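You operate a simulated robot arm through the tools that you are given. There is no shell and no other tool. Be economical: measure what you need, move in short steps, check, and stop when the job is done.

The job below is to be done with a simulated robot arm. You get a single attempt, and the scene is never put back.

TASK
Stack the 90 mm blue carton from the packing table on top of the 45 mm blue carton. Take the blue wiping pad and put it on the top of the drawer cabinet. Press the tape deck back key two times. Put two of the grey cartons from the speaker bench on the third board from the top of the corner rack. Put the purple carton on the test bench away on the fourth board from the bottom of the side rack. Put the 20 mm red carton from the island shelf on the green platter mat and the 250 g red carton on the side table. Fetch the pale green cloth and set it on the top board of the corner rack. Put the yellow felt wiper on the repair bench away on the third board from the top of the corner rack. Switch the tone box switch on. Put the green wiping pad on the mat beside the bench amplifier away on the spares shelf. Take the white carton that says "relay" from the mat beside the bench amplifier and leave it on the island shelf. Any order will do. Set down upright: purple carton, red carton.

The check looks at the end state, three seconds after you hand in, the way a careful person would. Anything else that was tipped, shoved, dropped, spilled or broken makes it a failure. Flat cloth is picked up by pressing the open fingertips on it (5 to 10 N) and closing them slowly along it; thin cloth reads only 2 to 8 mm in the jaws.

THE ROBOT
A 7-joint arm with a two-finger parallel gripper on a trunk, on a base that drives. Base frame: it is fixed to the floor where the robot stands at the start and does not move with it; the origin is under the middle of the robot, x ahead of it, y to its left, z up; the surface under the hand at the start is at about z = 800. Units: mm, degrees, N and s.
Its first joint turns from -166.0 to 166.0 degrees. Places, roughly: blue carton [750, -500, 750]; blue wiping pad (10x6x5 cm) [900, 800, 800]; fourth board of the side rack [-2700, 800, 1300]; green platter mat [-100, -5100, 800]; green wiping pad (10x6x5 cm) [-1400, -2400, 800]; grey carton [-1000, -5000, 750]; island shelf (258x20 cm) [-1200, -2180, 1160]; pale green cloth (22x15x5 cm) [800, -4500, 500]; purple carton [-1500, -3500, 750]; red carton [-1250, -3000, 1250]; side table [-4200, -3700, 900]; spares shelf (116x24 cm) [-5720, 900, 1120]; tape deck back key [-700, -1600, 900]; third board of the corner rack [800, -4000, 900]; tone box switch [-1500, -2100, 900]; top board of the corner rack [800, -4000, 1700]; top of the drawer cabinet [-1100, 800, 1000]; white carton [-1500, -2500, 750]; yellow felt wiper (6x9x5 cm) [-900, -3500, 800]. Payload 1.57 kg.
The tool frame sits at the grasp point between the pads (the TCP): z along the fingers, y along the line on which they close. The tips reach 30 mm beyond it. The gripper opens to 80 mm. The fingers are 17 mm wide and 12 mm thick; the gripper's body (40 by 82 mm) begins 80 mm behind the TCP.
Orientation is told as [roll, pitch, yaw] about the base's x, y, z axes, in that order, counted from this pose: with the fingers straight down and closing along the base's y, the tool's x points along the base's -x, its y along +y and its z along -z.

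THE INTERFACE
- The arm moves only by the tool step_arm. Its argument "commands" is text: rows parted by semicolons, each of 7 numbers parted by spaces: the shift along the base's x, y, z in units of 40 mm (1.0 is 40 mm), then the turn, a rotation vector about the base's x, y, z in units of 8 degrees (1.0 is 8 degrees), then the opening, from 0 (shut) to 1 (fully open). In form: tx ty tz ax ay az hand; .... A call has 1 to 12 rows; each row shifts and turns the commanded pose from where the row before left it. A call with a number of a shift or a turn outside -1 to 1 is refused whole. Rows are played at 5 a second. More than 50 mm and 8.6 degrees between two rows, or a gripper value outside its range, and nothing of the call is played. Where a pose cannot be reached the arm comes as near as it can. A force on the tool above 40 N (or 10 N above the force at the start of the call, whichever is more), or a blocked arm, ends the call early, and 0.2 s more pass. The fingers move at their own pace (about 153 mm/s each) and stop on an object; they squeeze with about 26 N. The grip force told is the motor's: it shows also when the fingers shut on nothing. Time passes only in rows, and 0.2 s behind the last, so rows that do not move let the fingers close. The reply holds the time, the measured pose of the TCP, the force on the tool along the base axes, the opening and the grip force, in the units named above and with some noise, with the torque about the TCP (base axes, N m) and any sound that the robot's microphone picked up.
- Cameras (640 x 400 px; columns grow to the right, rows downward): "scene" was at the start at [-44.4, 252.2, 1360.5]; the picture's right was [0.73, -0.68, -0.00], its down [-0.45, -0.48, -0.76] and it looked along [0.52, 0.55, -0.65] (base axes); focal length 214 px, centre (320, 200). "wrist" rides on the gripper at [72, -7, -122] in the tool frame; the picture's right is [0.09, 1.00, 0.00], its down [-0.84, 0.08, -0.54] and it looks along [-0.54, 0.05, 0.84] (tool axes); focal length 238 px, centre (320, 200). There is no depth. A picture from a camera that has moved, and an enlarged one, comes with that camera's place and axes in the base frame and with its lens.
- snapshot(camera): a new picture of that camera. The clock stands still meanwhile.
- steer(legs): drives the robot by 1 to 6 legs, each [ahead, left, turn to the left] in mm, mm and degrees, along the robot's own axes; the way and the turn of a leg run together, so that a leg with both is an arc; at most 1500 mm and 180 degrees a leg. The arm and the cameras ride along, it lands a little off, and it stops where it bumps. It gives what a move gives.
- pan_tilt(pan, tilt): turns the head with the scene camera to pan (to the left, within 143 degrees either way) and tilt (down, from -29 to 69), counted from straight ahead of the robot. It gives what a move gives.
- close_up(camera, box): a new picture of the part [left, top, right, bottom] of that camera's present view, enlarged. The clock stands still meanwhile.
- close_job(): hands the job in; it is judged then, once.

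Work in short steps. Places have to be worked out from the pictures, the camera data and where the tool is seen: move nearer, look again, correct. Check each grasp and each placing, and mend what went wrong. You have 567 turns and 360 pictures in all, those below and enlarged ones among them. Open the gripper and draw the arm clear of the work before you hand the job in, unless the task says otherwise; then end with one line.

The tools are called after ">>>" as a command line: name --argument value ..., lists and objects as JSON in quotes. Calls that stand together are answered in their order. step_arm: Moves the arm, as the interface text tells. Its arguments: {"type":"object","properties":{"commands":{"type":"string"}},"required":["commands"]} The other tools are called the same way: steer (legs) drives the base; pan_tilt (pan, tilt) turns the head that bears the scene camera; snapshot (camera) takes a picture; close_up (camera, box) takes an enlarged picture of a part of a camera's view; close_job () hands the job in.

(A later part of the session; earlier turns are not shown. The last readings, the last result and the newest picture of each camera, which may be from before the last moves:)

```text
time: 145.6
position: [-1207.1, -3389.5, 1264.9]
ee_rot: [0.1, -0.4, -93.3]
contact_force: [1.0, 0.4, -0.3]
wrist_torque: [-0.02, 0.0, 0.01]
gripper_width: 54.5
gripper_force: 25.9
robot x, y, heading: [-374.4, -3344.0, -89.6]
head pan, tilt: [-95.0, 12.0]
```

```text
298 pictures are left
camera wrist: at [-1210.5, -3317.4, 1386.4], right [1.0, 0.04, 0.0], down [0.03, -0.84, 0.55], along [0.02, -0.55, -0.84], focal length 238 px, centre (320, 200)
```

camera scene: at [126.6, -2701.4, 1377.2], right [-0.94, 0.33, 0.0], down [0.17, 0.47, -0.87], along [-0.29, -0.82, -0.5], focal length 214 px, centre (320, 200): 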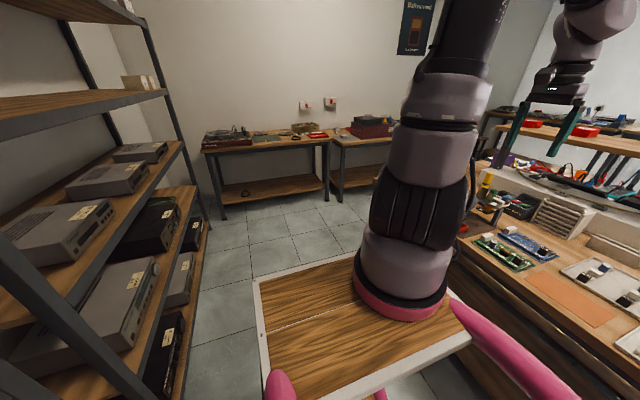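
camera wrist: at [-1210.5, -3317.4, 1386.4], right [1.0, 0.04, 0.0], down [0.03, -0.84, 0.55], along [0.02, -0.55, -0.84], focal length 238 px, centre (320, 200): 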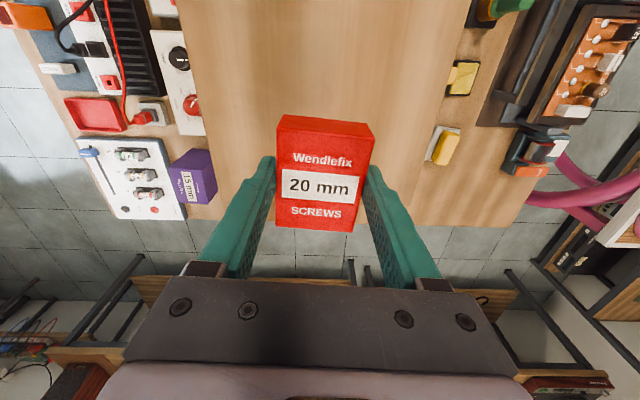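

Held. I swing the arm to the front of the robot, high.

>>> step_arm --commands ".9 -.5 .4 0 0 0 0;.9 -.6 .2 0 0 0 0;.9 -.62 0 0 0 0 0;.9 -.62 0 0 0 0 0;.9 -.62 0 0 0 0 0;.9 -.62 0 0 0 0 0;.9 -.62 0 0 0 0 0;.9 -.62 0 0 0 0 0;.9 -.62 0 0 0 0 0;.9 -.62 0 0 0 0 0;.9 -.62 0 0 0 0 0;.9 -.62 0 0 0 0 0"

>>> step_arm --commands ".9 -.62 0 0 0 0 0;.9 -.62 0 0 0 0 0;.9 -.62 0 0 0 0 0;.9 -.62 0 0 0 0 0;.9 -.62 0 0 0 0 0;.9 -.62 0 0 0 0 0;0 0 0 0 0 0 0"

>>> steer --legs '[[0, 200, 0]]'

>>> pan_tilt --pan 0 --tilt 30

>>> snapshot --camera "scene"

```text
time: 148.2
position: [-775.8, -3682.9, 1289.1]
ee_rot: [0.2, -0.4, -93.2]
contact_force: [-1.3, -0.5, -1.6]
wrist_torque: [0.03, -0.02, 0.0]
gripper_width: 54.6
gripper_force: 26.2
robot x, y, heading: [-374.9, -3346.6, -89.5]
head pan, tilt: [-95.0, 12.0]
```

```text
time: 149.8
position: [-557.4, -3830.2, 1289.6]
ee_rot: [0.0, -0.5, -93.2]
contact_force: [0.4, -0.6, -1.6]
wrist_torque: [-0.03, -0.01, 0.0]
gripper_width: 54.4
gripper_force: 26.3
robot x, y, heading: [-374.2, -3344.0, -89.5]
head pan, tilt: [-95.0, 12.0]
```

```text
time: 151.4
position: [-357.5, -3828.8, 1290.5]
ee_rot: [0.0, -0.3, -93.1]
contact_force: [0.3, 0.0, -0.9]
wrist_torque: [0.02, 0.03, -0.02]
gripper_width: 54.6
gripper_force: 26.1
robot x, y, heading: [-173.3, -3344.4, -89.6]
head pan, tilt: [-95.0, 12.0]
```

```text
time: 153.1
position: [-356.4, -3830.3, 1290.8]
ee_rot: [0.1, -0.4, -93.2]
contact_force: [-0.2, 0.5, -1.8]
wrist_torque: [0.02, 0.02, -0.04]
gripper_width: 54.4
gripper_force: 25.8
robot x, y, heading: [-172.5, -3341.2, -89.5]
head pan, tilt: [0.0, 30.0]
```

```text
297 pictures are left
camera scene: at [14.0, -3331.4, 1377.2], right [-1.0, -0.01, 0.0], down [0.0, 0.5, -0.87], along [0.01, -0.87, -0.5], focal length 214 px, centre (320, 200)
```

scene: 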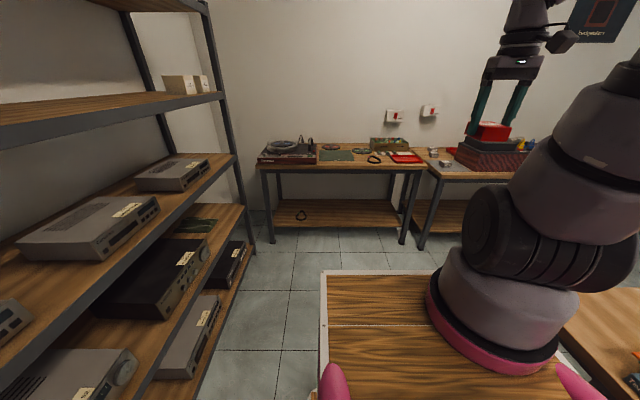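

The green mat is on the left bench near (-113,-5106). I drive 950 mm ahead.

>>> steer --legs '[[950, 60, 0]]'

>>> pan_tilt --pan 0 --tilt 40

>>> snapshot --camera "scene"

>>> snapshot --camera "wrist"

```text
time: 158.1
position: [-292.5, -4779.1, 1289.7]
ee_rot: [0.0, -0.4, -93.3]
contact_force: [0.1, -0.4, -1.2]
wrist_torque: [0.02, -0.01, 0.0]
gripper_width: 54.4
gripper_force: 26.1
robot x, y, heading: [-108.9, -4290.2, -89.9]
head pan, tilt: [0.0, 30.0]
```

```text
time: 158.8
position: [-292.5, -4778.0, 1290.2]
ee_rot: [0.0, -0.5, -93.3]
contact_force: [0.8, 0.5, -1.5]
wrist_torque: [0.01, 0.0, 0.01]
gripper_width: 54.5
gripper_force: 25.9
robot x, y, heading: [-108.5, -4292.9, -89.8]
head pan, tilt: [0.0, 40.0]
```

```text
296 pictures are left
camera scene: at [79.7, -4275.8, 1361.9], right [-1.0, 0.0, 0.0], down [0.0, 0.64, -0.77], along [0.0, -0.77, -0.64], focal length 214 px, centre (320, 200)
```

scene: 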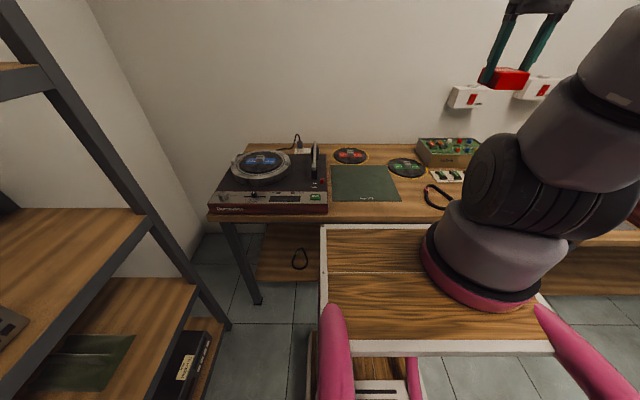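

```text
295 pictures are left
camera wrist: at [-296.2, -4705.5, 1411.4], right [1.0, 0.03, 0.0], down [0.03, -0.84, 0.55], along [0.02, -0.55, -0.84], focal length 238 px, centre (320, 200)
```

wrist: 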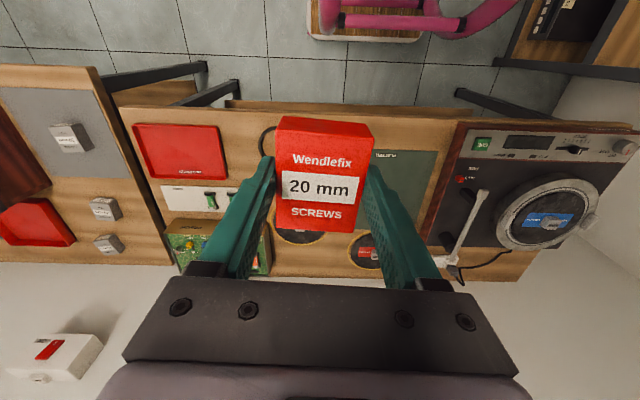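

I enlarge the green mat's print to be sure.

>>> close_up --camera "scene" --box '[320, 140, 480, 220]'

```text
4.00 times, centred on (400, 180) of scene
camera zoom: at [79.7, -4275.8, 1361.9], right [-1.0, 0.0, 0.0], down [0.0, 0.64, -0.77], along [0.0, -0.77, -0.64], focal length 858 px, centre (0, 280)
```

zoom: 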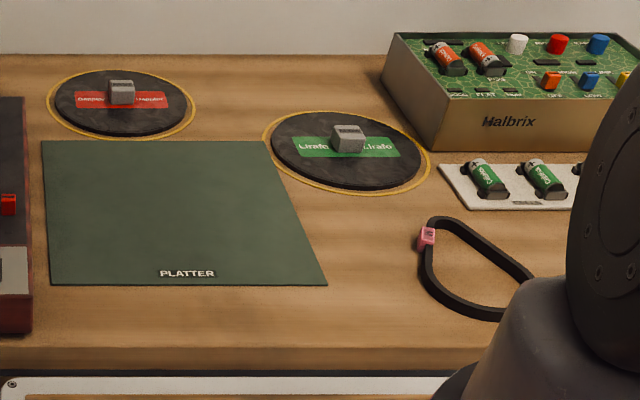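

PLATTER mat confirmed, centre about (-115,-5085). I bring the carton above it.

>>> step_arm --commands ".4 -.7 -.77 0 0 0 0;.4 -.7 -.77 0 0 0 0;.4 -.7 -.77 0 0 0 0;.4 -.7 -.77 0 0 0 0;.4 -.7 -.77 0 0 0 0;.4 -.7 -.77 0 0 0 0;.4 -.7 -.77 0 0 0 0;.4 -.7 -.77 0 0 0 0;.4 -.7 -.77 0 0 0 0;.4 -.7 -.77 0 0 0 0;.4 -.7 -.77 0 0 0 0;0 0 0 0 0 0 0"

>>> snapshot --camera "wrist"

```text
time: 161.4
position: [-117.2, -5086.7, 952.8]
ee_rot: [0.0, -0.4, -93.3]
contact_force: [-0.3, -0.3, -1.0]
wrist_torque: [-0.01, -0.02, 0.04]
gripper_width: 54.6
gripper_force: 26.0
robot x, y, heading: [-109.7, -4287.3, -89.6]
head pan, tilt: [0.0, 40.0]
```

```text
293 pictures are left
camera wrist: at [-120.8, -5014.0, 1073.4], right [1.0, 0.03, 0.0], down [0.03, -0.84, 0.55], along [0.02, -0.55, -0.84], focal length 238 px, centre (320, 200)
```

wrist: 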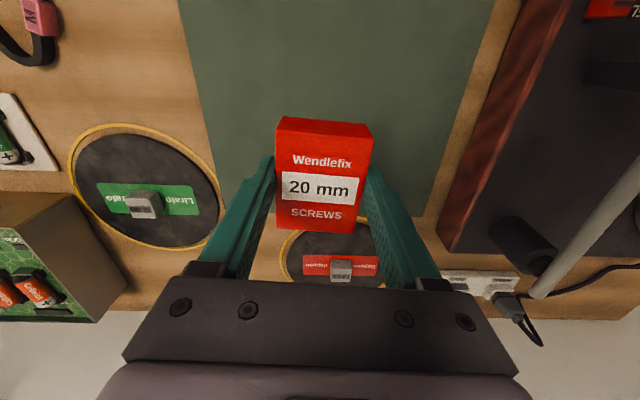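

Lower to the mat.

>>> step_arm --commands "0 0 -1 0 0 0 0;0 0 -1 0 0 0 0;0 0 -.5 0 0 0 0;0 0 -.1 0 0 0 0;0 0 0 0 0 0 0"

>>> step_arm --commands "0 0 -.07 0 0 0 0;0 0 0 0 0 0 0"

>>> step_arm --commands "0 0 -.07 0 0 0 0;0 0 0 0 0 0 0"

>>> step_arm --commands "0 0 -.06 0 0 0 0;0 0 0 0 0 0 0"

```text
time: 162.6
position: [-117.8, -5086.3, 847.2]
ee_rot: [0.0, -0.4, -93.3]
contact_force: [0.7, 0.2, -1.4]
wrist_torque: [-0.02, -0.02, 0.01]
gripper_width: 54.6
gripper_force: 26.2
robot x, y, heading: [-105.5, -4293.2, -90.0]
head pan, tilt: [0.0, 40.0]
```

```text
time: 163.2
position: [-115.8, -5086.7, 843.6]
ee_rot: [0.0, -0.4, -93.2]
contact_force: [-0.2, 0.5, -1.1]
wrist_torque: [-0.01, 0.01, -0.01]
gripper_width: 54.2
gripper_force: 25.9
robot x, y, heading: [-104.8, -4294.0, -89.9]
head pan, tilt: [0.0, 40.0]
```

```text
time: 163.8
position: [-117.4, -5085.2, 841.9]
ee_rot: [0.1, -0.4, -93.3]
contact_force: [-0.4, 0.2, -1.5]
wrist_torque: [-0.02, -0.01, 0.02]
gripper_width: 54.3
gripper_force: 25.7
robot x, y, heading: [-110.8, -4291.0, -90.1]
head pan, tilt: [0.0, 40.0]
```

```text
time: 164.4
position: [-117.2, -5086.5, 838.5]
ee_rot: [0.0, -0.4, -93.3]
contact_force: [-1.3, 0.8, -1.2]
wrist_torque: [0.0, -0.01, -0.03]
gripper_width: 54.4
gripper_force: 25.6
robot x, y, heading: [-109.9, -4294.3, -89.8]
head pan, tilt: [0.0, 40.0]
```

>>> step_arm --commands "0 0 -.06 0 0 0 0;0 0 0 0 0 0 0"

>>> step_arm --commands "0 0 -.06 0 0 0 0;0 0 0 0 0 0 0"

>>> step_arm --commands "0 0 -.06 0 0 0 0;0 0 0 0 0 0 0"

```text
time: 165.0
position: [-116.7, -5086.4, 838.7]
ee_rot: [0.1, -0.7, -93.3]
contact_force: [-1.1, 6.1, 23.2]
wrist_torque: [0.13, 0.07, -0.04]
gripper_width: 54.7
gripper_force: 26.2
robot x, y, heading: [-105.0, -4292.5, -89.9]
head pan, tilt: [0.0, 40.0]
```

```text
time: 165.6
position: [-116.1, -5086.9, 836.9]
ee_rot: [0.2, -0.6, -93.3]
contact_force: [-1.0, -0.6, 24.0]
wrist_torque: [-0.05, 0.07, -0.03]
gripper_width: 54.6
gripper_force: 26.1
robot x, y, heading: [-107.5, -4291.7, -89.9]
head pan, tilt: [0.0, 40.0]
```

```text
time: 166.2
position: [-116.9, -5086.8, 833.8]
ee_rot: [0.0, -0.6, -93.3]
contact_force: [-1.2, -4.4, 24.6]
wrist_torque: [-0.02, 0.23, 0.06]
gripper_width: 54.6
gripper_force: 25.9
robot x, y, heading: [-108.1, -4295.0, -89.9]
head pan, tilt: [0.0, 40.0]
```

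It rests on the mat. Release and rise.

>>> step_arm --commands "0 0 .03 0 0 0 .9;0 0 0 0 0 0 1;0 0 .5 0 0 0 1;0 0 1 0 0 0 1;0 0 1 0 0 0 1;0 0 1 0 0 0 1;0 0 1 0 0 0 1"

>>> snapshot --camera "wrist"

```text
time: 167.8
position: [-117.4, -5086.4, 1012.9]
ee_rot: [0.0, -0.3, -93.2]
contact_force: [1.0, 0.0, -0.6]
wrist_torque: [0.0, 0.01, -0.01]
gripper_width: 80.1
gripper_force: 0.0
robot x, y, heading: [-108.3, -4291.2, -89.8]
head pan, tilt: [0.0, 40.0]
```

```text
292 pictures are left
camera wrist: at [-121.9, -5013.4, 1134.2], right [1.0, 0.04, 0.0], down [0.03, -0.84, 0.55], along [0.02, -0.55, -0.84], focal length 238 px, centre (320, 200)
```

wrist: 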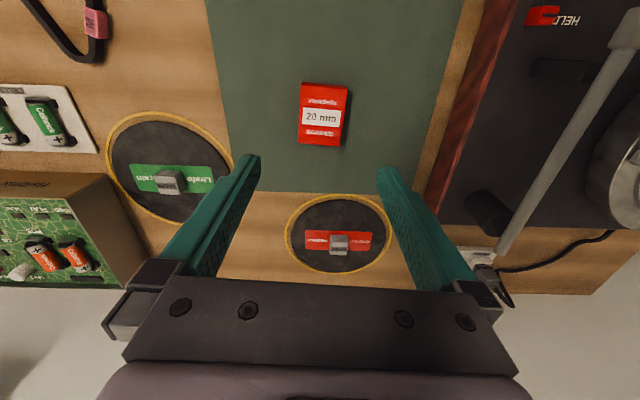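

Carton placed. Now I look at the corner rack to my left.

>>> step_arm --commands "0 .9 .7 0 0 0 1;0 .9 .7 0 0 0 1;0 .9 .7 0 0 0 1;0 .9 .7 0 0 0 1;0 .9 .7 0 0 0 1;0 .9 .7 0 0 0 1;0 .9 .7 0 0 0 1"

>>> pan_tilt --pan 80 --tilt 20

>>> snapshot --camera "scene"

>>> pan_tilt --pan 115 --tilt 20

>>> snapshot --camera "scene"

```text
time: 169.4
position: [-116.9, -4835.8, 1209.4]
ee_rot: [0.0, -0.4, -93.3]
contact_force: [0.2, -0.9, 0.1]
wrist_torque: [0.05, 0.02, 0.02]
gripper_width: 79.9
gripper_force: 0.1
robot x, y, heading: [-111.1, -4293.0, -90.0]
head pan, tilt: [0.0, 40.0]
```

```text
time: 170.9
position: [-116.5, -4835.0, 1208.6]
ee_rot: [-0.1, -0.4, -93.3]
contact_force: [-0.2, -0.2, -0.2]
wrist_torque: [-0.01, 0.03, -0.05]
gripper_width: 80.0
gripper_force: 0.2
robot x, y, heading: [-110.1, -4293.5, -90.0]
head pan, tilt: [80.0, 20.0]
```

```text
291 pictures are left
camera scene: at [171.2, -4206.6, 1393.2], right [-0.17, -0.99, 0.0], down [-0.34, 0.06, -0.94], along [0.93, -0.16, -0.34], focal length 214 px, centre (320, 200)
```

scene: 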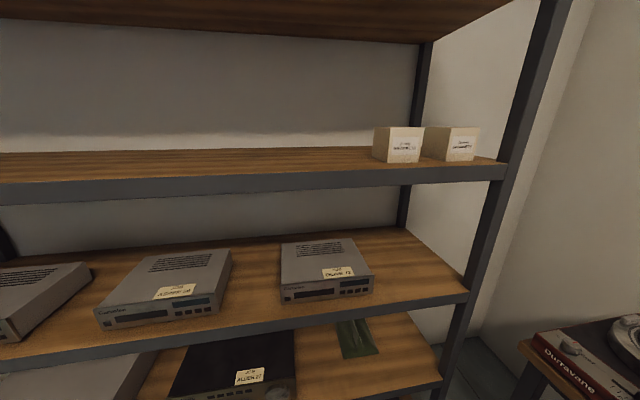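

```text
time: 171.9
position: [-117.0, -4834.0, 1209.2]
ee_rot: [0.0, -0.4, -93.3]
contact_force: [0.6, 0.2, 0.8]
wrist_torque: [0.02, -0.01, 0.0]
gripper_width: 80.0
gripper_force: 0.0
robot x, y, heading: [-108.1, -4291.0, -90.1]
head pan, tilt: [115.0, 20.0]
```

```text
290 pictures are left
camera scene: at [163.7, -4151.1, 1393.2], right [0.43, -0.91, 0.0], down [-0.31, -0.15, -0.94], along [0.85, 0.4, -0.34], focal length 214 px, centre (320, 200)
```

scene: 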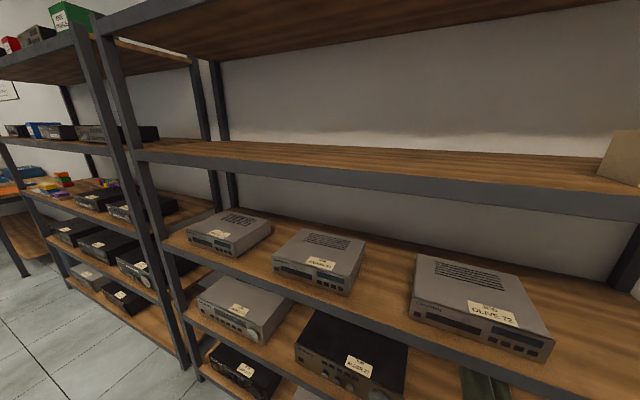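

The third board (z≈900) has free room at its right end (y -4480…-4720); the cloth lies on the board below. Now I go sideways to the speaker bench to see the grey cartons.

>>> steer --legs '[[0, -780, 0]]'

>>> pan_tilt --pan 0 --tilt 40

>>> snapshot --camera "scene"

>>> snapshot --camera "wrist"

```text
time: 176.1
position: [-902.7, -4836.7, 1209.9]
ee_rot: [-0.1, -0.4, -93.3]
contact_force: [-0.4, 0.2, -0.7]
wrist_torque: [-0.04, 0.02, 0.01]
gripper_width: 80.0
gripper_force: 0.0
robot x, y, heading: [-890.6, -4294.4, -89.8]
head pan, tilt: [115.0, 20.0]
```

```text
time: 178.1
position: [-902.9, -4836.0, 1209.7]
ee_rot: [0.0, -0.4, -93.3]
contact_force: [0.0, 0.6, -0.4]
wrist_torque: [-0.03, -0.03, -0.02]
gripper_width: 79.8
gripper_force: 0.0
robot x, y, heading: [-895.8, -4296.5, -89.9]
head pan, tilt: [0.0, 40.0]
```

```text
289 pictures are left
camera scene: at [-707.2, -4278.5, 1361.8], right [-1.0, 0.0, 0.0], down [0.0, 0.64, -0.77], along [0.0, -0.77, -0.64], focal length 214 px, centre (320, 200)
```

scene: 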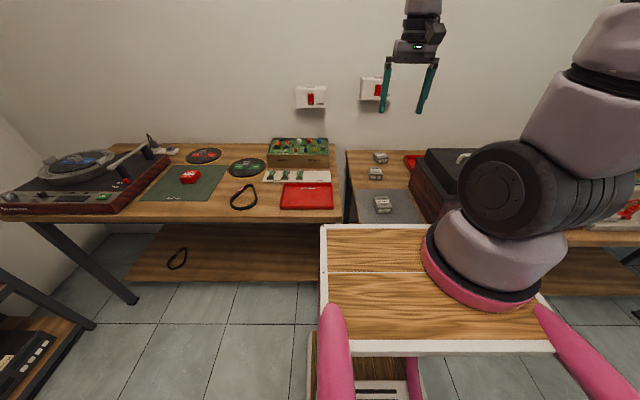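

```text
288 pictures are left
camera wrist: at [-907.4, -4763.9, 1330.9], right [1.0, 0.03, 0.0], down [0.03, -0.84, 0.55], along [0.02, -0.55, -0.84], focal length 238 px, centre (320, 200)
```

wrist: 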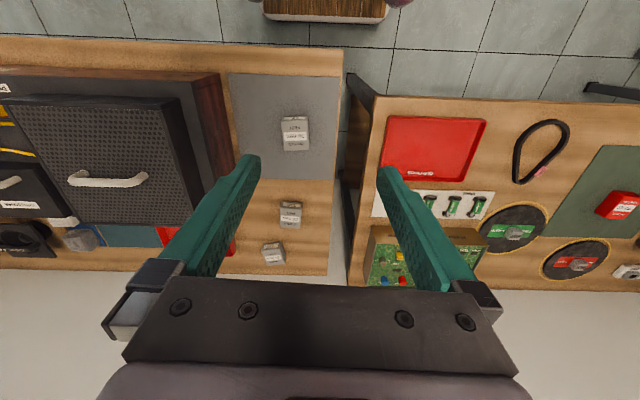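

I enlarge the grey cartons for size and place.

>>> close_up --camera "wrist" --box '[230, 100, 350, 175]'

>>> close_up --camera "wrist" --box '[230, 190, 350, 275]'

```text
5.33 times, centred on (290, 138) of wrist
camera zoom: at [-907.4, -4763.9, 1330.9], right [1.0, 0.03, 0.0], down [0.03, -0.84, 0.55], along [0.02, -0.55, -0.84], focal length 1271 px, centre (480, 533)
```

zoom: 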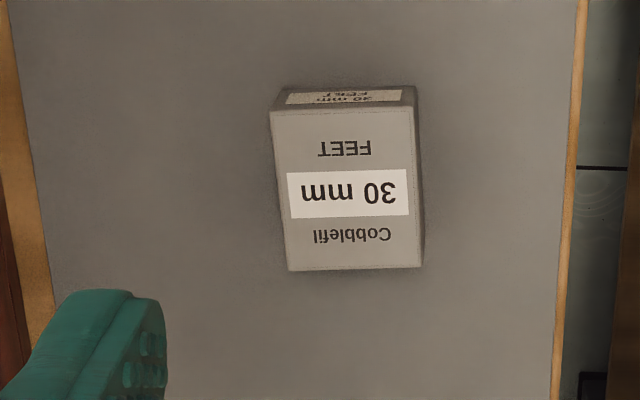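

```text
4.71 times, centred on (290, 232) of wrist
camera zoom: at [-907.4, -4763.9, 1330.9], right [1.0, 0.03, 0.0], down [0.03, -0.84, 0.55], along [0.02, -0.55, -0.84], focal length 1122 px, centre (461, 47)
```

zoom: 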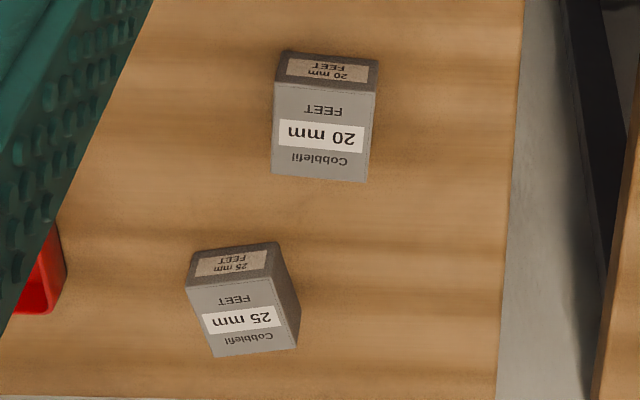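

All three alike in kind; I take the 30 mm (centre ≈(-953,-4930)) and the 20 mm (≈(-971,-5153)). For the later shelf placing I tilt the hand 40° forward for the grasp.

>>> step_arm --commands "-.156 -.216 -.875 -.625 0 .08 1;-.156 -.216 -.875 -.625 0 .08 1;-.156 -.216 -.875 -.625 0 .08 1;-.156 -.216 -.875 -.625 0 .08 1;-.156 -.216 -.875 -.625 0 .08 1;-.156 -.216 -.875 -.625 0 .08 1;-.156 -.216 -.875 -.625 0 .08 1;-.156 -.216 -.875 -.625 0 .08 1;0 0 0 0 0 0 1"

>>> snapshot --camera "wrist"

```text
time: 180.1
position: [-943.7, -4963.9, 937.5]
ee_rot: [0.7, -40.5, -88.1]
contact_force: [0.3, 0.8, 0.6]
wrist_torque: [0.01, 0.0, -0.01]
gripper_width: 80.2
gripper_force: 0.1
out of reach, approached as far as the arm can: row 4, 5, 6, 7
robot x, y, heading: [-892.3, -4291.9, -89.9]
head pan, tilt: [0.0, 40.0]
```

```text
285 pictures are left
camera wrist: at [-955.5, -4831.6, 984.4], right [0.99, 0.11, -0.05], down [0.08, -0.28, 0.96], along [0.09, -0.95, -0.29], focal length 238 px, centre (320, 200)
```

wrist: 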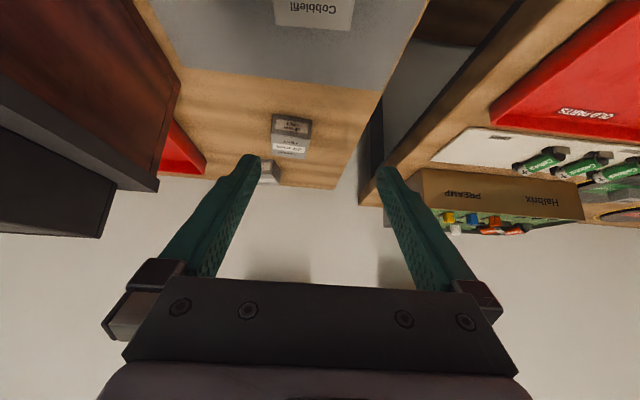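

Too close for the tilted hand; I back the robot 150 mm.

>>> step_arm --commands "0 0 .5 0 0 0 1"

>>> steer --legs '[[-150, 0, 0]]'

>>> step_arm --commands "-.2 -.3 0 0 0 0 1;0 0 0 0 0 0 1"

>>> snapshot --camera "wrist"

```text
time: 180.5
position: [-942.0, -4967.9, 958.4]
ee_rot: [0.6, -40.4, -88.2]
contact_force: [-0.9, 0.3, -0.6]
wrist_torque: [-0.02, 0.02, 0.03]
gripper_width: 80.2
gripper_force: 0.0
out of reach, approached as far as the arm can: row 1
robot x, y, heading: [-896.7, -4291.8, -90.1]
head pan, tilt: [0.0, 40.0]
```

```text
time: 181.9
position: [-945.0, -4829.1, 959.5]
ee_rot: [0.6, -40.4, -88.4]
contact_force: [0.9, -1.0, -0.4]
wrist_torque: [-0.01, -0.02, -0.01]
gripper_width: 79.9
gripper_force: 0.1
robot x, y, heading: [-896.7, -4155.3, -89.9]
head pan, tilt: [0.0, 40.0]
stopped in leg 1: the robot was blocked; the commanded pose is now the measured one
```

```text
time: 182.5
position: [-952.4, -4841.7, 958.6]
ee_rot: [0.6, -40.4, -88.2]
contact_force: [-0.6, 0.4, 0.1]
wrist_torque: [0.0, 0.0, 0.01]
gripper_width: 80.1
gripper_force: 0.1
robot x, y, heading: [-900.5, -4157.9, -90.1]
head pan, tilt: [0.0, 40.0]
```

```text
284 pictures are left
camera wrist: at [-965.1, -4708.5, 1005.3], right [0.99, 0.11, -0.05], down [0.08, -0.28, 0.96], along [0.09, -0.95, -0.29], focal length 238 px, centre (320, 200)
```

wrist: 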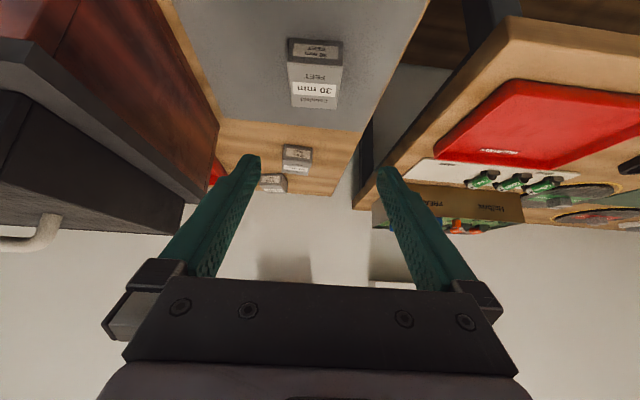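

Re-measured: this bench top is lower (≈757), carton top ≈790, centre ≈(-957,-4943). I approach along the finger direction and stop 45 mm short to check.

>>> step_arm --commands "-.04 -.53 -.75 0 0 0 1;-.04 -.53 -.75 0 0 0 1;-.04 -.53 -.75 0 0 0 1;0 0 -.6 0 0 0 1;0 0 0 0 0 0 1"

>>> snapshot --camera "wrist"

>>> snapshot --camera "scene"

```text
time: 183.7
position: [-956.8, -4906.3, 844.8]
ee_rot: [0.6, -40.3, -88.4]
contact_force: [-0.5, 0.5, 0.3]
wrist_torque: [-0.01, -0.02, 0.0]
gripper_width: 80.2
gripper_force: 0.0
robot x, y, heading: [-896.3, -4156.8, -90.1]
head pan, tilt: [0.0, 40.0]
```

```text
283 pictures are left
camera wrist: at [-969.8, -4772.3, 890.6], right [0.99, 0.11, -0.05], down [0.08, -0.28, 0.96], along [0.09, -0.95, -0.29], focal length 238 px, centre (320, 200)
```

wrist: 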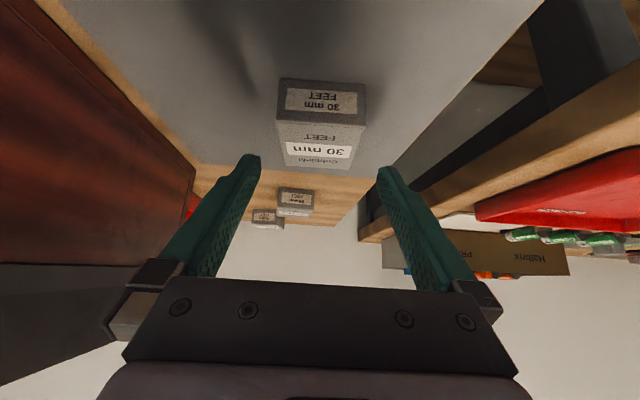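

```text
282 pictures are left
camera scene: at [-708.1, -4140.5, 1361.8], right [-1.0, 0.0, 0.0], down [0.0, 0.64, -0.77], along [0.0, -0.77, -0.64], focal length 214 px, centre (320, 200)
```

scene: 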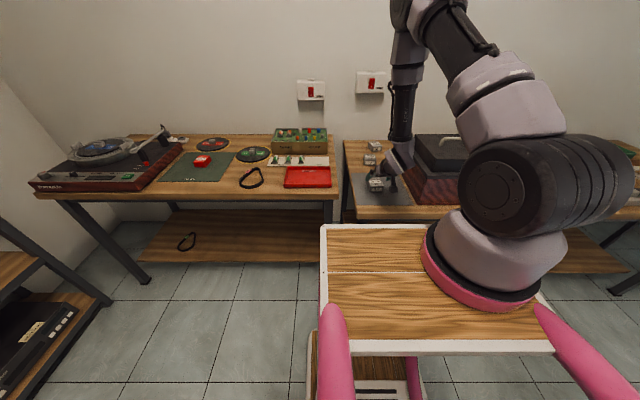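

Consistent (table ≈759). Final approach and close.

>>> step_arm --commands "-.05 -.36 -.65 0 0 0 1;-.02 -.36 -.65 0 0 0 1;0 0 -.05 0 0 0 1;0 0 0 0 0 0 0;0 0 0 0 0 0 0;0 0 0 0 0 0 0"

>>> step_arm --commands "0 0 .3 0 0 0 0;0 0 .7 0 0 0 0;0 0 .8 0 0 0 0;0 0 .8 0 0 0 0"

>>> snapshot --camera "wrist"

```text
time: 185.1
position: [-959.9, -4934.5, 792.3]
ee_rot: [0.6, -40.7, -88.4]
contact_force: [-9.4, -3.0, 21.9]
wrist_torque: [-0.42, 0.95, -0.01]
gripper_width: 59.6
gripper_force: 25.6
robot x, y, heading: [-893.4, -4154.9, -90.2]
head pan, tilt: [0.0, 40.0]
```

```text
time: 186.1
position: [-959.8, -4934.6, 895.2]
ee_rot: [0.7, -40.3, -88.4]
contact_force: [-0.1, -1.2, -0.7]
wrist_torque: [0.02, -0.01, -0.03]
gripper_width: 59.4
gripper_force: 26.4
robot x, y, heading: [-895.1, -4155.8, -89.8]
head pan, tilt: [0.0, 40.0]
```

```text
281 pictures are left
camera wrist: at [-972.5, -4800.6, 940.9], right [0.99, 0.11, -0.05], down [0.08, -0.28, 0.96], along [0.09, -0.95, -0.29], focal length 238 px, centre (320, 200)
```

wrist: 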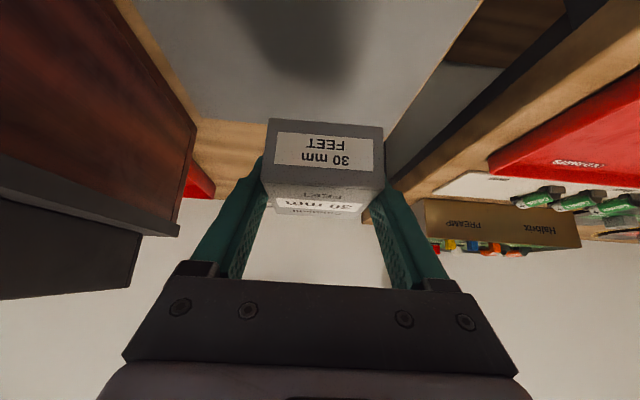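

Grasp good and level. I raise and draw the arm in, then turn toward the rack.

>>> step_arm --commands ".15 .3 .95 0 0 0 0;.15 .3 .95 0 0 0 0;.15 .3 .95 0 0 0 0;.15 .3 .95 0 0 0 0;.15 .3 .95 0 0 0 0;.15 .3 .95 0 0 0 0;.15 .3 .95 0 0 0 0;.15 .3 .95 0 0 0 0"

>>> steer --legs '[[130, 0, 0], [0, 0, 90]]'

```text
time: 188.1
position: [-1035.6, -4844.3, 1171.8]
ee_rot: [0.7, -37.7, -103.2]
contact_force: [-0.6, 0.5, -0.5]
wrist_torque: [0.01, 0.01, -0.02]
gripper_width: 59.3
gripper_force: 26.0
out of reach, approached as far as the arm can: row 8
robot x, y, heading: [-894.5, -4154.2, -90.1]
head pan, tilt: [0.0, 40.0]
stopped in row 8: the arm was blocked; the commanded pose is now the measured one
```

```text
time: 193.2
position: [-206.4, -4425.6, 1171.6]
ee_rot: [0.6, -37.6, -13.3]
contact_force: [1.1, -0.3, -0.3]
wrist_torque: [0.01, -0.03, 0.01]
gripper_width: 59.5
gripper_force: 26.1
robot x, y, heading: [-893.3, -4284.6, 0.4]
head pan, tilt: [0.0, 40.0]
```

The arm hit some limit but still holds. I drive toward the rack and look.

>>> steer --legs '[[650, -150, 0]]'

>>> pan_tilt --pan -10 --tilt 30

>>> snapshot --camera "scene"

>>> snapshot --camera "wrist"

```text
time: 196.9
position: [436.5, -4576.9, 1170.2]
ee_rot: [0.7, -37.6, -13.5]
contact_force: [-0.3, 0.3, -1.6]
wrist_torque: [0.0, 0.02, -0.01]
gripper_width: 59.5
gripper_force: 26.3
robot x, y, heading: [-249.7, -4436.3, -0.0]
head pan, tilt: [0.0, 40.0]
```

```text
time: 197.6
position: [437.4, -4577.3, 1170.6]
ee_rot: [0.7, -37.6, -13.4]
contact_force: [0.8, 0.7, -0.1]
wrist_torque: [-0.02, 0.02, 0.02]
gripper_width: 59.7
gripper_force: 26.2
robot x, y, heading: [-252.8, -4436.8, 0.1]
head pan, tilt: [-10.0, 30.0]
```

```text
280 pictures are left
camera scene: at [-263.5, -4260.8, 1377.1], right [-0.17, -0.98, 0.0], down [-0.49, 0.09, -0.87], along [0.85, -0.15, -0.5], focal length 214 px, centre (320, 200)
```

scene: 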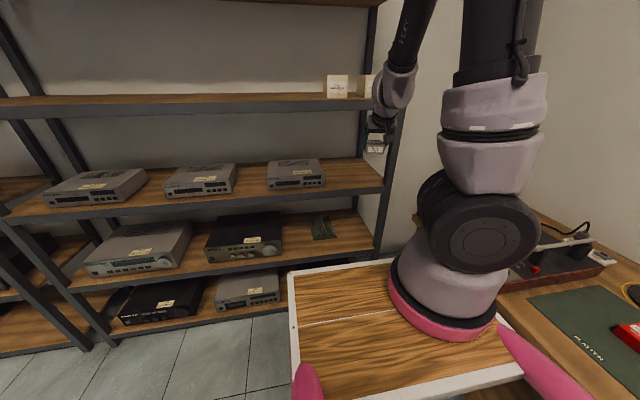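

```text
279 pictures are left
camera wrist: at [306.2, -4554.4, 1222.6], right [0.15, 0.99, -0.05], down [0.34, -0.01, 0.94], along [0.93, -0.16, -0.33], focal length 238 px, centre (320, 200)
```

wrist: 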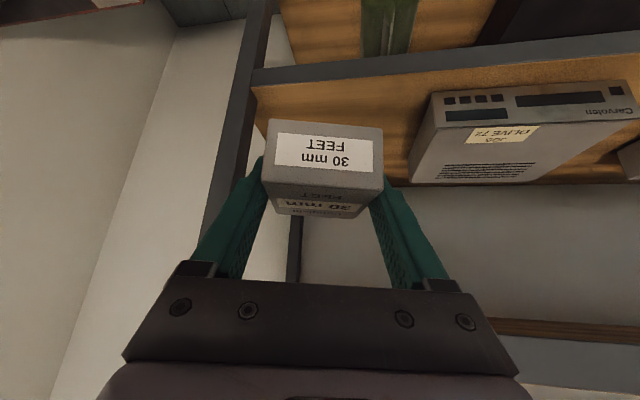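

Facing the rack; third board ≈ z 905, its right-front corner ≈(582,-4715). I straighten the tool and lower to z≈1000 in front of the gap at y=-4645.

>>> step_arm --commands ".42 -.34 -.85 0 -.07 .336 0;.42 -.34 -.85 0 -.07 .336 0;.42 -.34 -.85 0 -.07 .336 0;.42 -.34 -.85 0 -.07 .336 0;.42 -.34 -.85 0 -.07 .336 0;0 0 0 0 0 0 0"

>>> snapshot --camera "wrist"

>>> snapshot --camera "scene"

```text
time: 199.0
position: [512.9, -4641.6, 1006.0]
ee_rot: [1.1, -40.5, -0.3]
contact_force: [0.5, -1.3, -1.1]
wrist_torque: [-0.01, -0.03, 0.01]
gripper_width: 59.8
gripper_force: 25.8
out of reach, approached as far as the arm can: row 1
robot x, y, heading: [-250.3, -4435.3, -0.2]
head pan, tilt: [-10.0, 30.0]
```

```text
278 pictures are left
camera wrist: at [377.9, -4649.7, 1051.2], right [-0.08, 1.0, -0.04], down [0.28, 0.07, 0.96], along [0.96, 0.06, -0.29], focal length 238 px, centre (320, 200)
```

wrist: 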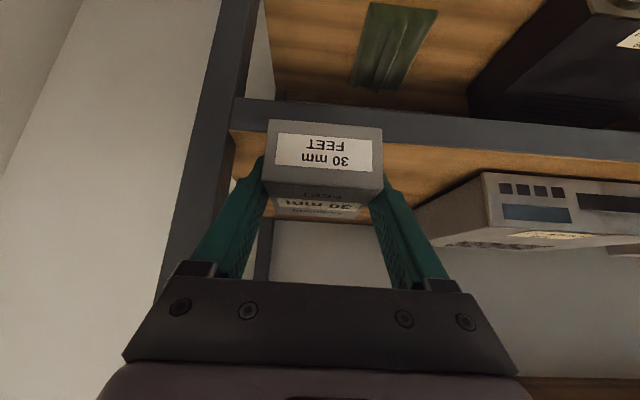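

```text
277 pictures are left
camera scene: at [-263.7, -4261.0, 1377.2], right [-0.17, -0.98, 0.0], down [-0.49, 0.09, -0.87], along [0.85, -0.15, -0.5], focal length 214 px, centre (320, 200)
```

scene: 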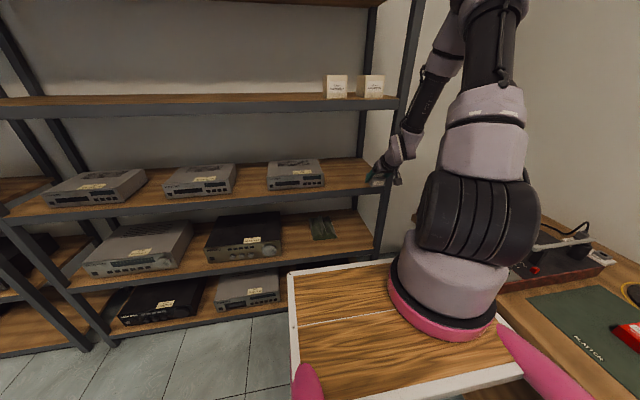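

Lip top ≈918 at x≈590; carton bottom ≈975 clears. I drive 160 mm forward to bring it over the board.

>>> steer --legs '[[160, 0, 0]]'

>>> snapshot --camera "wrist"

>>> snapshot --camera "scene"

```text
time: 200.4
position: [672.3, -4640.1, 1005.6]
ee_rot: [1.1, -40.5, -0.3]
contact_force: [0.3, 0.9, -0.9]
wrist_torque: [-0.04, 0.01, 0.02]
gripper_width: 59.7
gripper_force: 26.2
robot x, y, heading: [-90.2, -4433.9, -0.0]
head pan, tilt: [-10.0, 30.0]
```

```text
276 pictures are left
camera wrist: at [538.1, -4649.3, 1051.4], right [-0.08, 1.0, -0.05], down [0.28, 0.07, 0.96], along [0.96, 0.06, -0.29], focal length 238 px, centre (320, 200)
```

wrist: 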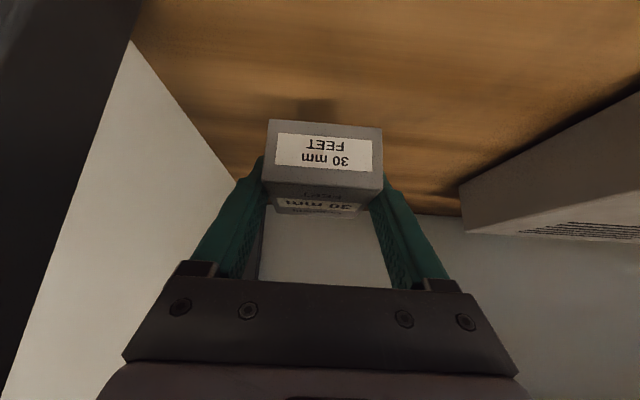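

```text
275 pictures are left
camera scene: at [-103.5, -4261.1, 1377.2], right [-0.17, -0.98, 0.0], down [-0.49, 0.09, -0.87], along [0.85, -0.15, -0.5], focal length 214 px, centre (320, 200)
```

scene: 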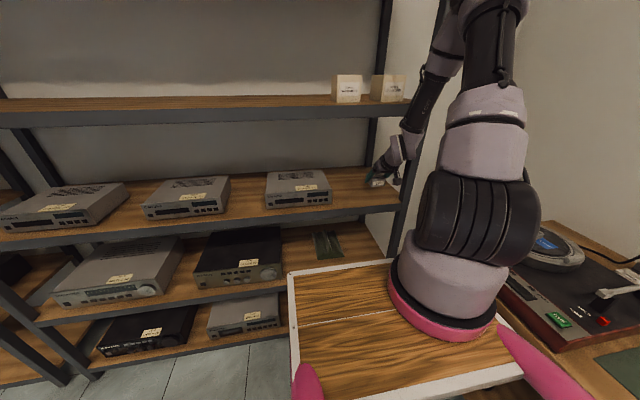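

Over the board. Lower in steps with force check.

>>> step_arm --commands "0 0 -.5 0 0 0 0;0 0 -.4 0 0 0 0;0 0 -.2 0 0 0 0;0 0 0 0 0 0 0"

>>> step_arm --commands "0 0 -.1 0 0 0 0;0 0 -.1 0 0 0 0;0 0 0 0 0 0 0"

>>> step_arm --commands "0 0 -.1 0 0 0 0;0 0 0 0 0 0 0"

```text
time: 201.4
position: [672.4, -4640.5, 960.8]
ee_rot: [1.1, -40.5, -0.3]
contact_force: [0.2, 1.1, -0.6]
wrist_torque: [-0.03, 0.0, -0.03]
gripper_width: 59.5
gripper_force: 25.9
robot x, y, heading: [-88.9, -4434.0, -0.2]
head pan, tilt: [-10.0, 30.0]
```

```text
time: 202.2
position: [672.8, -4640.5, 953.5]
ee_rot: [1.1, -40.5, -0.3]
contact_force: [0.4, -0.2, -0.6]
wrist_torque: [0.0, 0.03, 0.05]
gripper_width: 59.5
gripper_force: 26.1
robot x, y, heading: [-94.4, -4434.2, 0.1]
head pan, tilt: [-10.0, 30.0]
```

```text
time: 202.8
position: [672.7, -4640.7, 950.2]
ee_rot: [1.0, -40.5, -0.3]
contact_force: [-0.5, -0.5, -1.1]
wrist_torque: [0.01, 0.02, 0.0]
gripper_width: 59.2
gripper_force: 26.0
robot x, y, heading: [-91.7, -4440.1, -0.2]
head pan, tilt: [-10.0, 30.0]
```

>>> step_arm --commands "0 0 -.08 0 0 0 0;0 0 -.08 0 0 0 0;0 0 0 0 0 0 0"

>>> step_arm --commands "0 0 -.08 0 0 0 0;0 0 -.08 0 0 0 0;0 0 0 0 0 0 0"

>>> snapshot --camera "wrist"

```text
time: 203.4
position: [675.0, -4641.2, 949.3]
ee_rot: [0.8, -41.0, 0.0]
contact_force: [0.4, 0.6, 12.9]
wrist_torque: [-0.21, 0.34, 0.05]
gripper_width: 59.4
gripper_force: 25.8
robot x, y, heading: [-94.1, -4437.8, -0.2]
head pan, tilt: [-10.0, 30.0]
stopped in row 2: the force on the tool passed its limit at 47 N (the readings are from after the stop); the commanded pose is now the measured one
```

```text
time: 203.8
position: [677.4, -4641.6, 948.1]
ee_rot: [0.6, -41.4, 0.3]
contact_force: [0.4, -0.4, 12.1]
wrist_torque: [-0.06, 0.34, 0.01]
gripper_width: 59.7
gripper_force: 26.3
robot x, y, heading: [-90.0, -4435.8, 0.0]
head pan, tilt: [-10.0, 30.0]
stopped in row 2: the force on the tool passed its limit at 48 N (the readings are from after the stop); the commanded pose is now the measured one
```

```text
274 pictures are left
camera wrist: at [541.6, -4650.2, 992.0], right [-0.08, 1.0, -0.05], down [0.27, 0.07, 0.96], along [0.96, 0.06, -0.27], focal length 238 px, centre (320, 200)
```

wrist: 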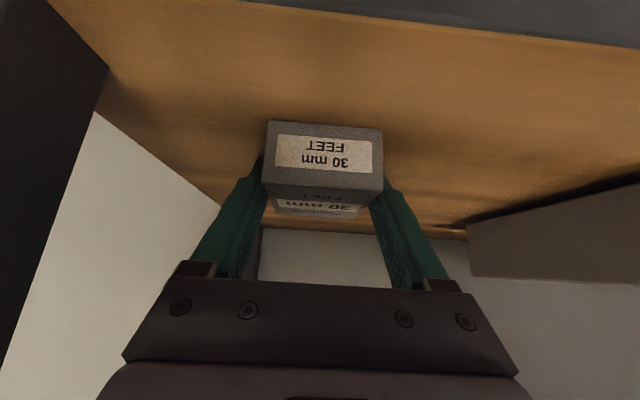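

On the board. Open and withdraw along the finger axis.

>>> step_arm --commands "0 0 0 0 0 0 .95;0 0 0 0 0 0 .95;-.4 0 .45 0 0 0 .95;-.6 0 .6 0 0 0 1;-.7 0 .6 0 0 0 1;-.7 0 .4 0 0 0 1;-.9 0 0 0 0 0 1;0 0 0 0 0 0 1"

>>> snapshot --camera "wrist"

```text
time: 205.6
position: [566.7, -4653.1, 1030.7]
ee_rot: [0.9, -41.2, 0.0]
contact_force: [-0.2, 0.3, 0.5]
wrist_torque: [0.0, 0.0, -0.01]
gripper_width: 79.9
gripper_force: 0.1
out of reach, approached as far as the arm can: row 7
robot x, y, heading: [-91.0, -4435.7, -0.3]
head pan, tilt: [-10.0, 30.0]
```

```text
273 pictures are left
camera wrist: at [432.3, -4661.6, 1074.4], right [-0.08, 1.0, -0.05], down [0.27, 0.07, 0.96], along [0.96, 0.06, -0.28], focal length 238 px, centre (320, 200)
```

wrist: 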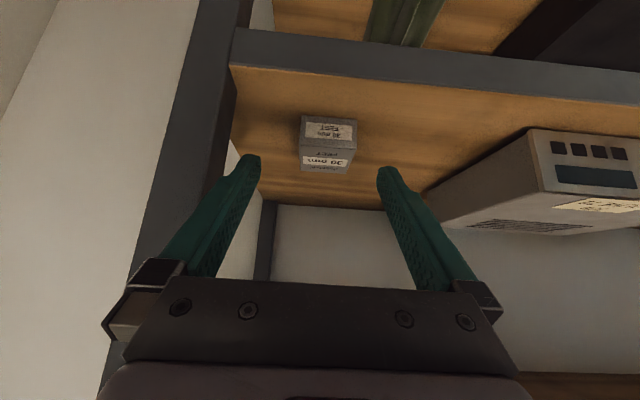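

First grey carton is placed. While here I look at the cloth on the board below: back off and lower the hand.

>>> steer --legs '[[-200, 0, 0]]'

>>> step_arm --commands ".4 .5 -1 0 0 0 1;.4 .5 -1 0 0 0 1;.4 .5 -1 0 0 0 1;.2 .5 -1 0 0 0 1;0 .5 -1 0 0 0 1;0 .5 -1 0 0 0 1;0 .3 -1 0 0 0 1;0 .3 -1 0 0 0 1;0 0 0 0 0 0 1"

>>> snapshot --camera "wrist"

>>> snapshot --camera "scene"

```text
time: 207.2
position: [366.7, -4652.7, 1031.1]
ee_rot: [0.9, -41.2, -0.1]
contact_force: [-0.5, -0.2, 0.6]
wrist_torque: [0.04, 0.02, 0.0]
gripper_width: 80.0
gripper_force: 0.1
robot x, y, heading: [-286.1, -4437.8, -0.4]
head pan, tilt: [-10.0, 30.0]
```

```text
time: 209.2
position: [423.6, -4509.4, 710.1]
ee_rot: [0.7, -41.2, 0.0]
contact_force: [-0.6, -0.5, 0.9]
wrist_torque: [0.02, -0.01, 0.05]
gripper_width: 80.2
gripper_force: 0.0
robot x, y, heading: [-292.0, -4435.1, 0.0]
head pan, tilt: [-10.0, 30.0]
```

```text
272 pictures are left
camera wrist: at [288.4, -4517.7, 753.5], right [-0.08, 1.0, -0.05], down [0.27, 0.07, 0.96], along [0.96, 0.06, -0.28], focal length 238 px, centre (320, 200)
```

wrist: 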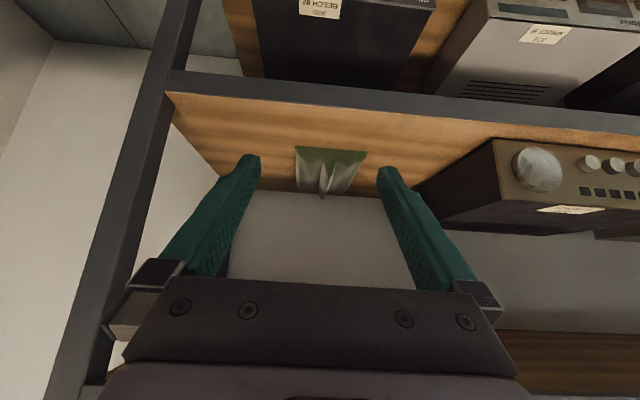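

```text
271 pictures are left
camera scene: at [-303.8, -4260.7, 1377.2], right [-0.18, -0.98, 0.0], down [-0.49, 0.09, -0.87], along [0.85, -0.15, -0.5], focal length 214 px, centre (320, 200)
```

scene: 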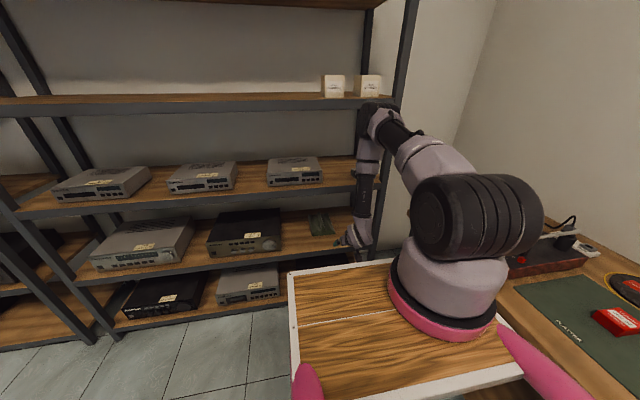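

>>> close_up --camera "wrist" --box '[270, 130, 400, 210]'

>>> close_up --camera "scene" --box '[270, 195, 370, 255]'

```text
4.92 times, centred on (335, 170) of wrist
camera zoom: at [288.4, -4517.7, 753.5], right [-0.08, 1.0, -0.05], down [0.27, 0.07, 0.96], along [0.96, 0.06, -0.28], focal length 1173 px, centre (246, 348)
```

zoom: 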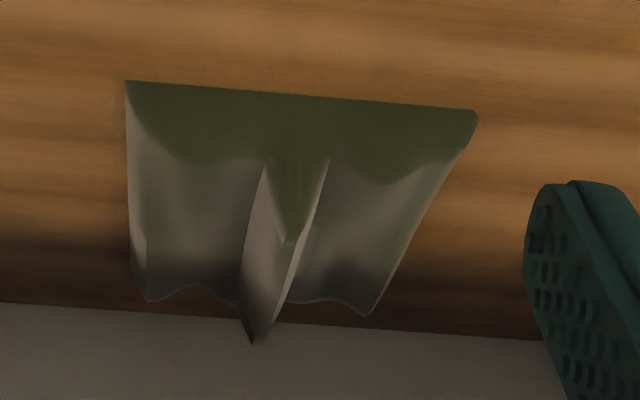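

```text
6.40 times, centred on (320, 225) of scene
camera zoom: at [-303.8, -4260.7, 1377.2], right [-0.18, -0.98, 0.0], down [-0.49, 0.09, -0.87], along [0.85, -0.15, -0.5], focal length 1373 px, centre (320, 40)
```

zoom: 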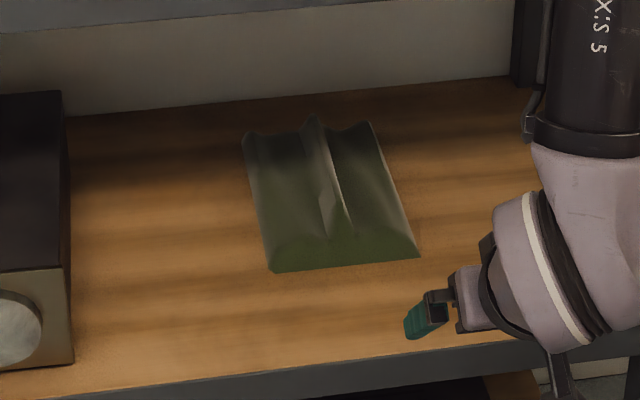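

The cloth has a ridge along x at y≈-4472 (front edge x≈715, board ≈522, ridge ~40 mm high). I set the hand at tilt 47° in front of it at z≈606.

>>> step_arm --commands ".54 .23 -.65 0 -.19 0 1;.54 .23 -.65 0 -.19 0 1;.54 .23 -.65 0 -.19 0 1;.54 .23 -.65 0 -.19 0 1;0 0 0 0 0 0 1"

>>> snapshot --camera "wrist"

>>> snapshot --camera "scene"

```text
time: 210.4
position: [511.2, -4472.4, 607.4]
ee_rot: [0.8, -47.3, 0.0]
contact_force: [0.6, -0.1, 0.4]
wrist_torque: [0.03, -0.05, 0.03]
gripper_width: 80.0
gripper_force: 0.1
robot x, y, heading: [-287.5, -4434.4, -0.1]
head pan, tilt: [-10.0, 30.0]
```

```text
268 pictures are left
camera wrist: at [371.7, -4480.8, 635.6], right [-0.07, 1.0, -0.06], down [0.17, 0.07, 0.98], along [0.98, 0.06, -0.17], focal length 238 px, centre (320, 200)
```

wrist: 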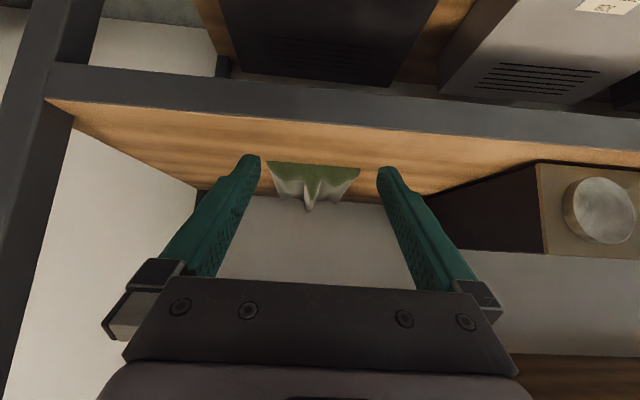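

```text
267 pictures are left
camera scene: at [-303.7, -4260.6, 1377.2], right [-0.18, -0.98, 0.0], down [-0.49, 0.09, -0.87], along [0.85, -0.15, -0.5], focal length 214 px, centre (320, 200)
```

scene: 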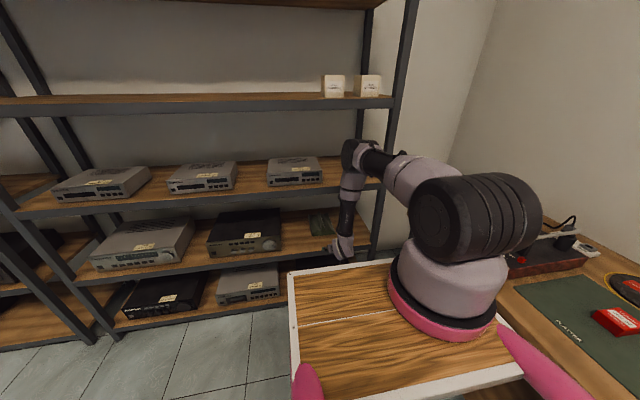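

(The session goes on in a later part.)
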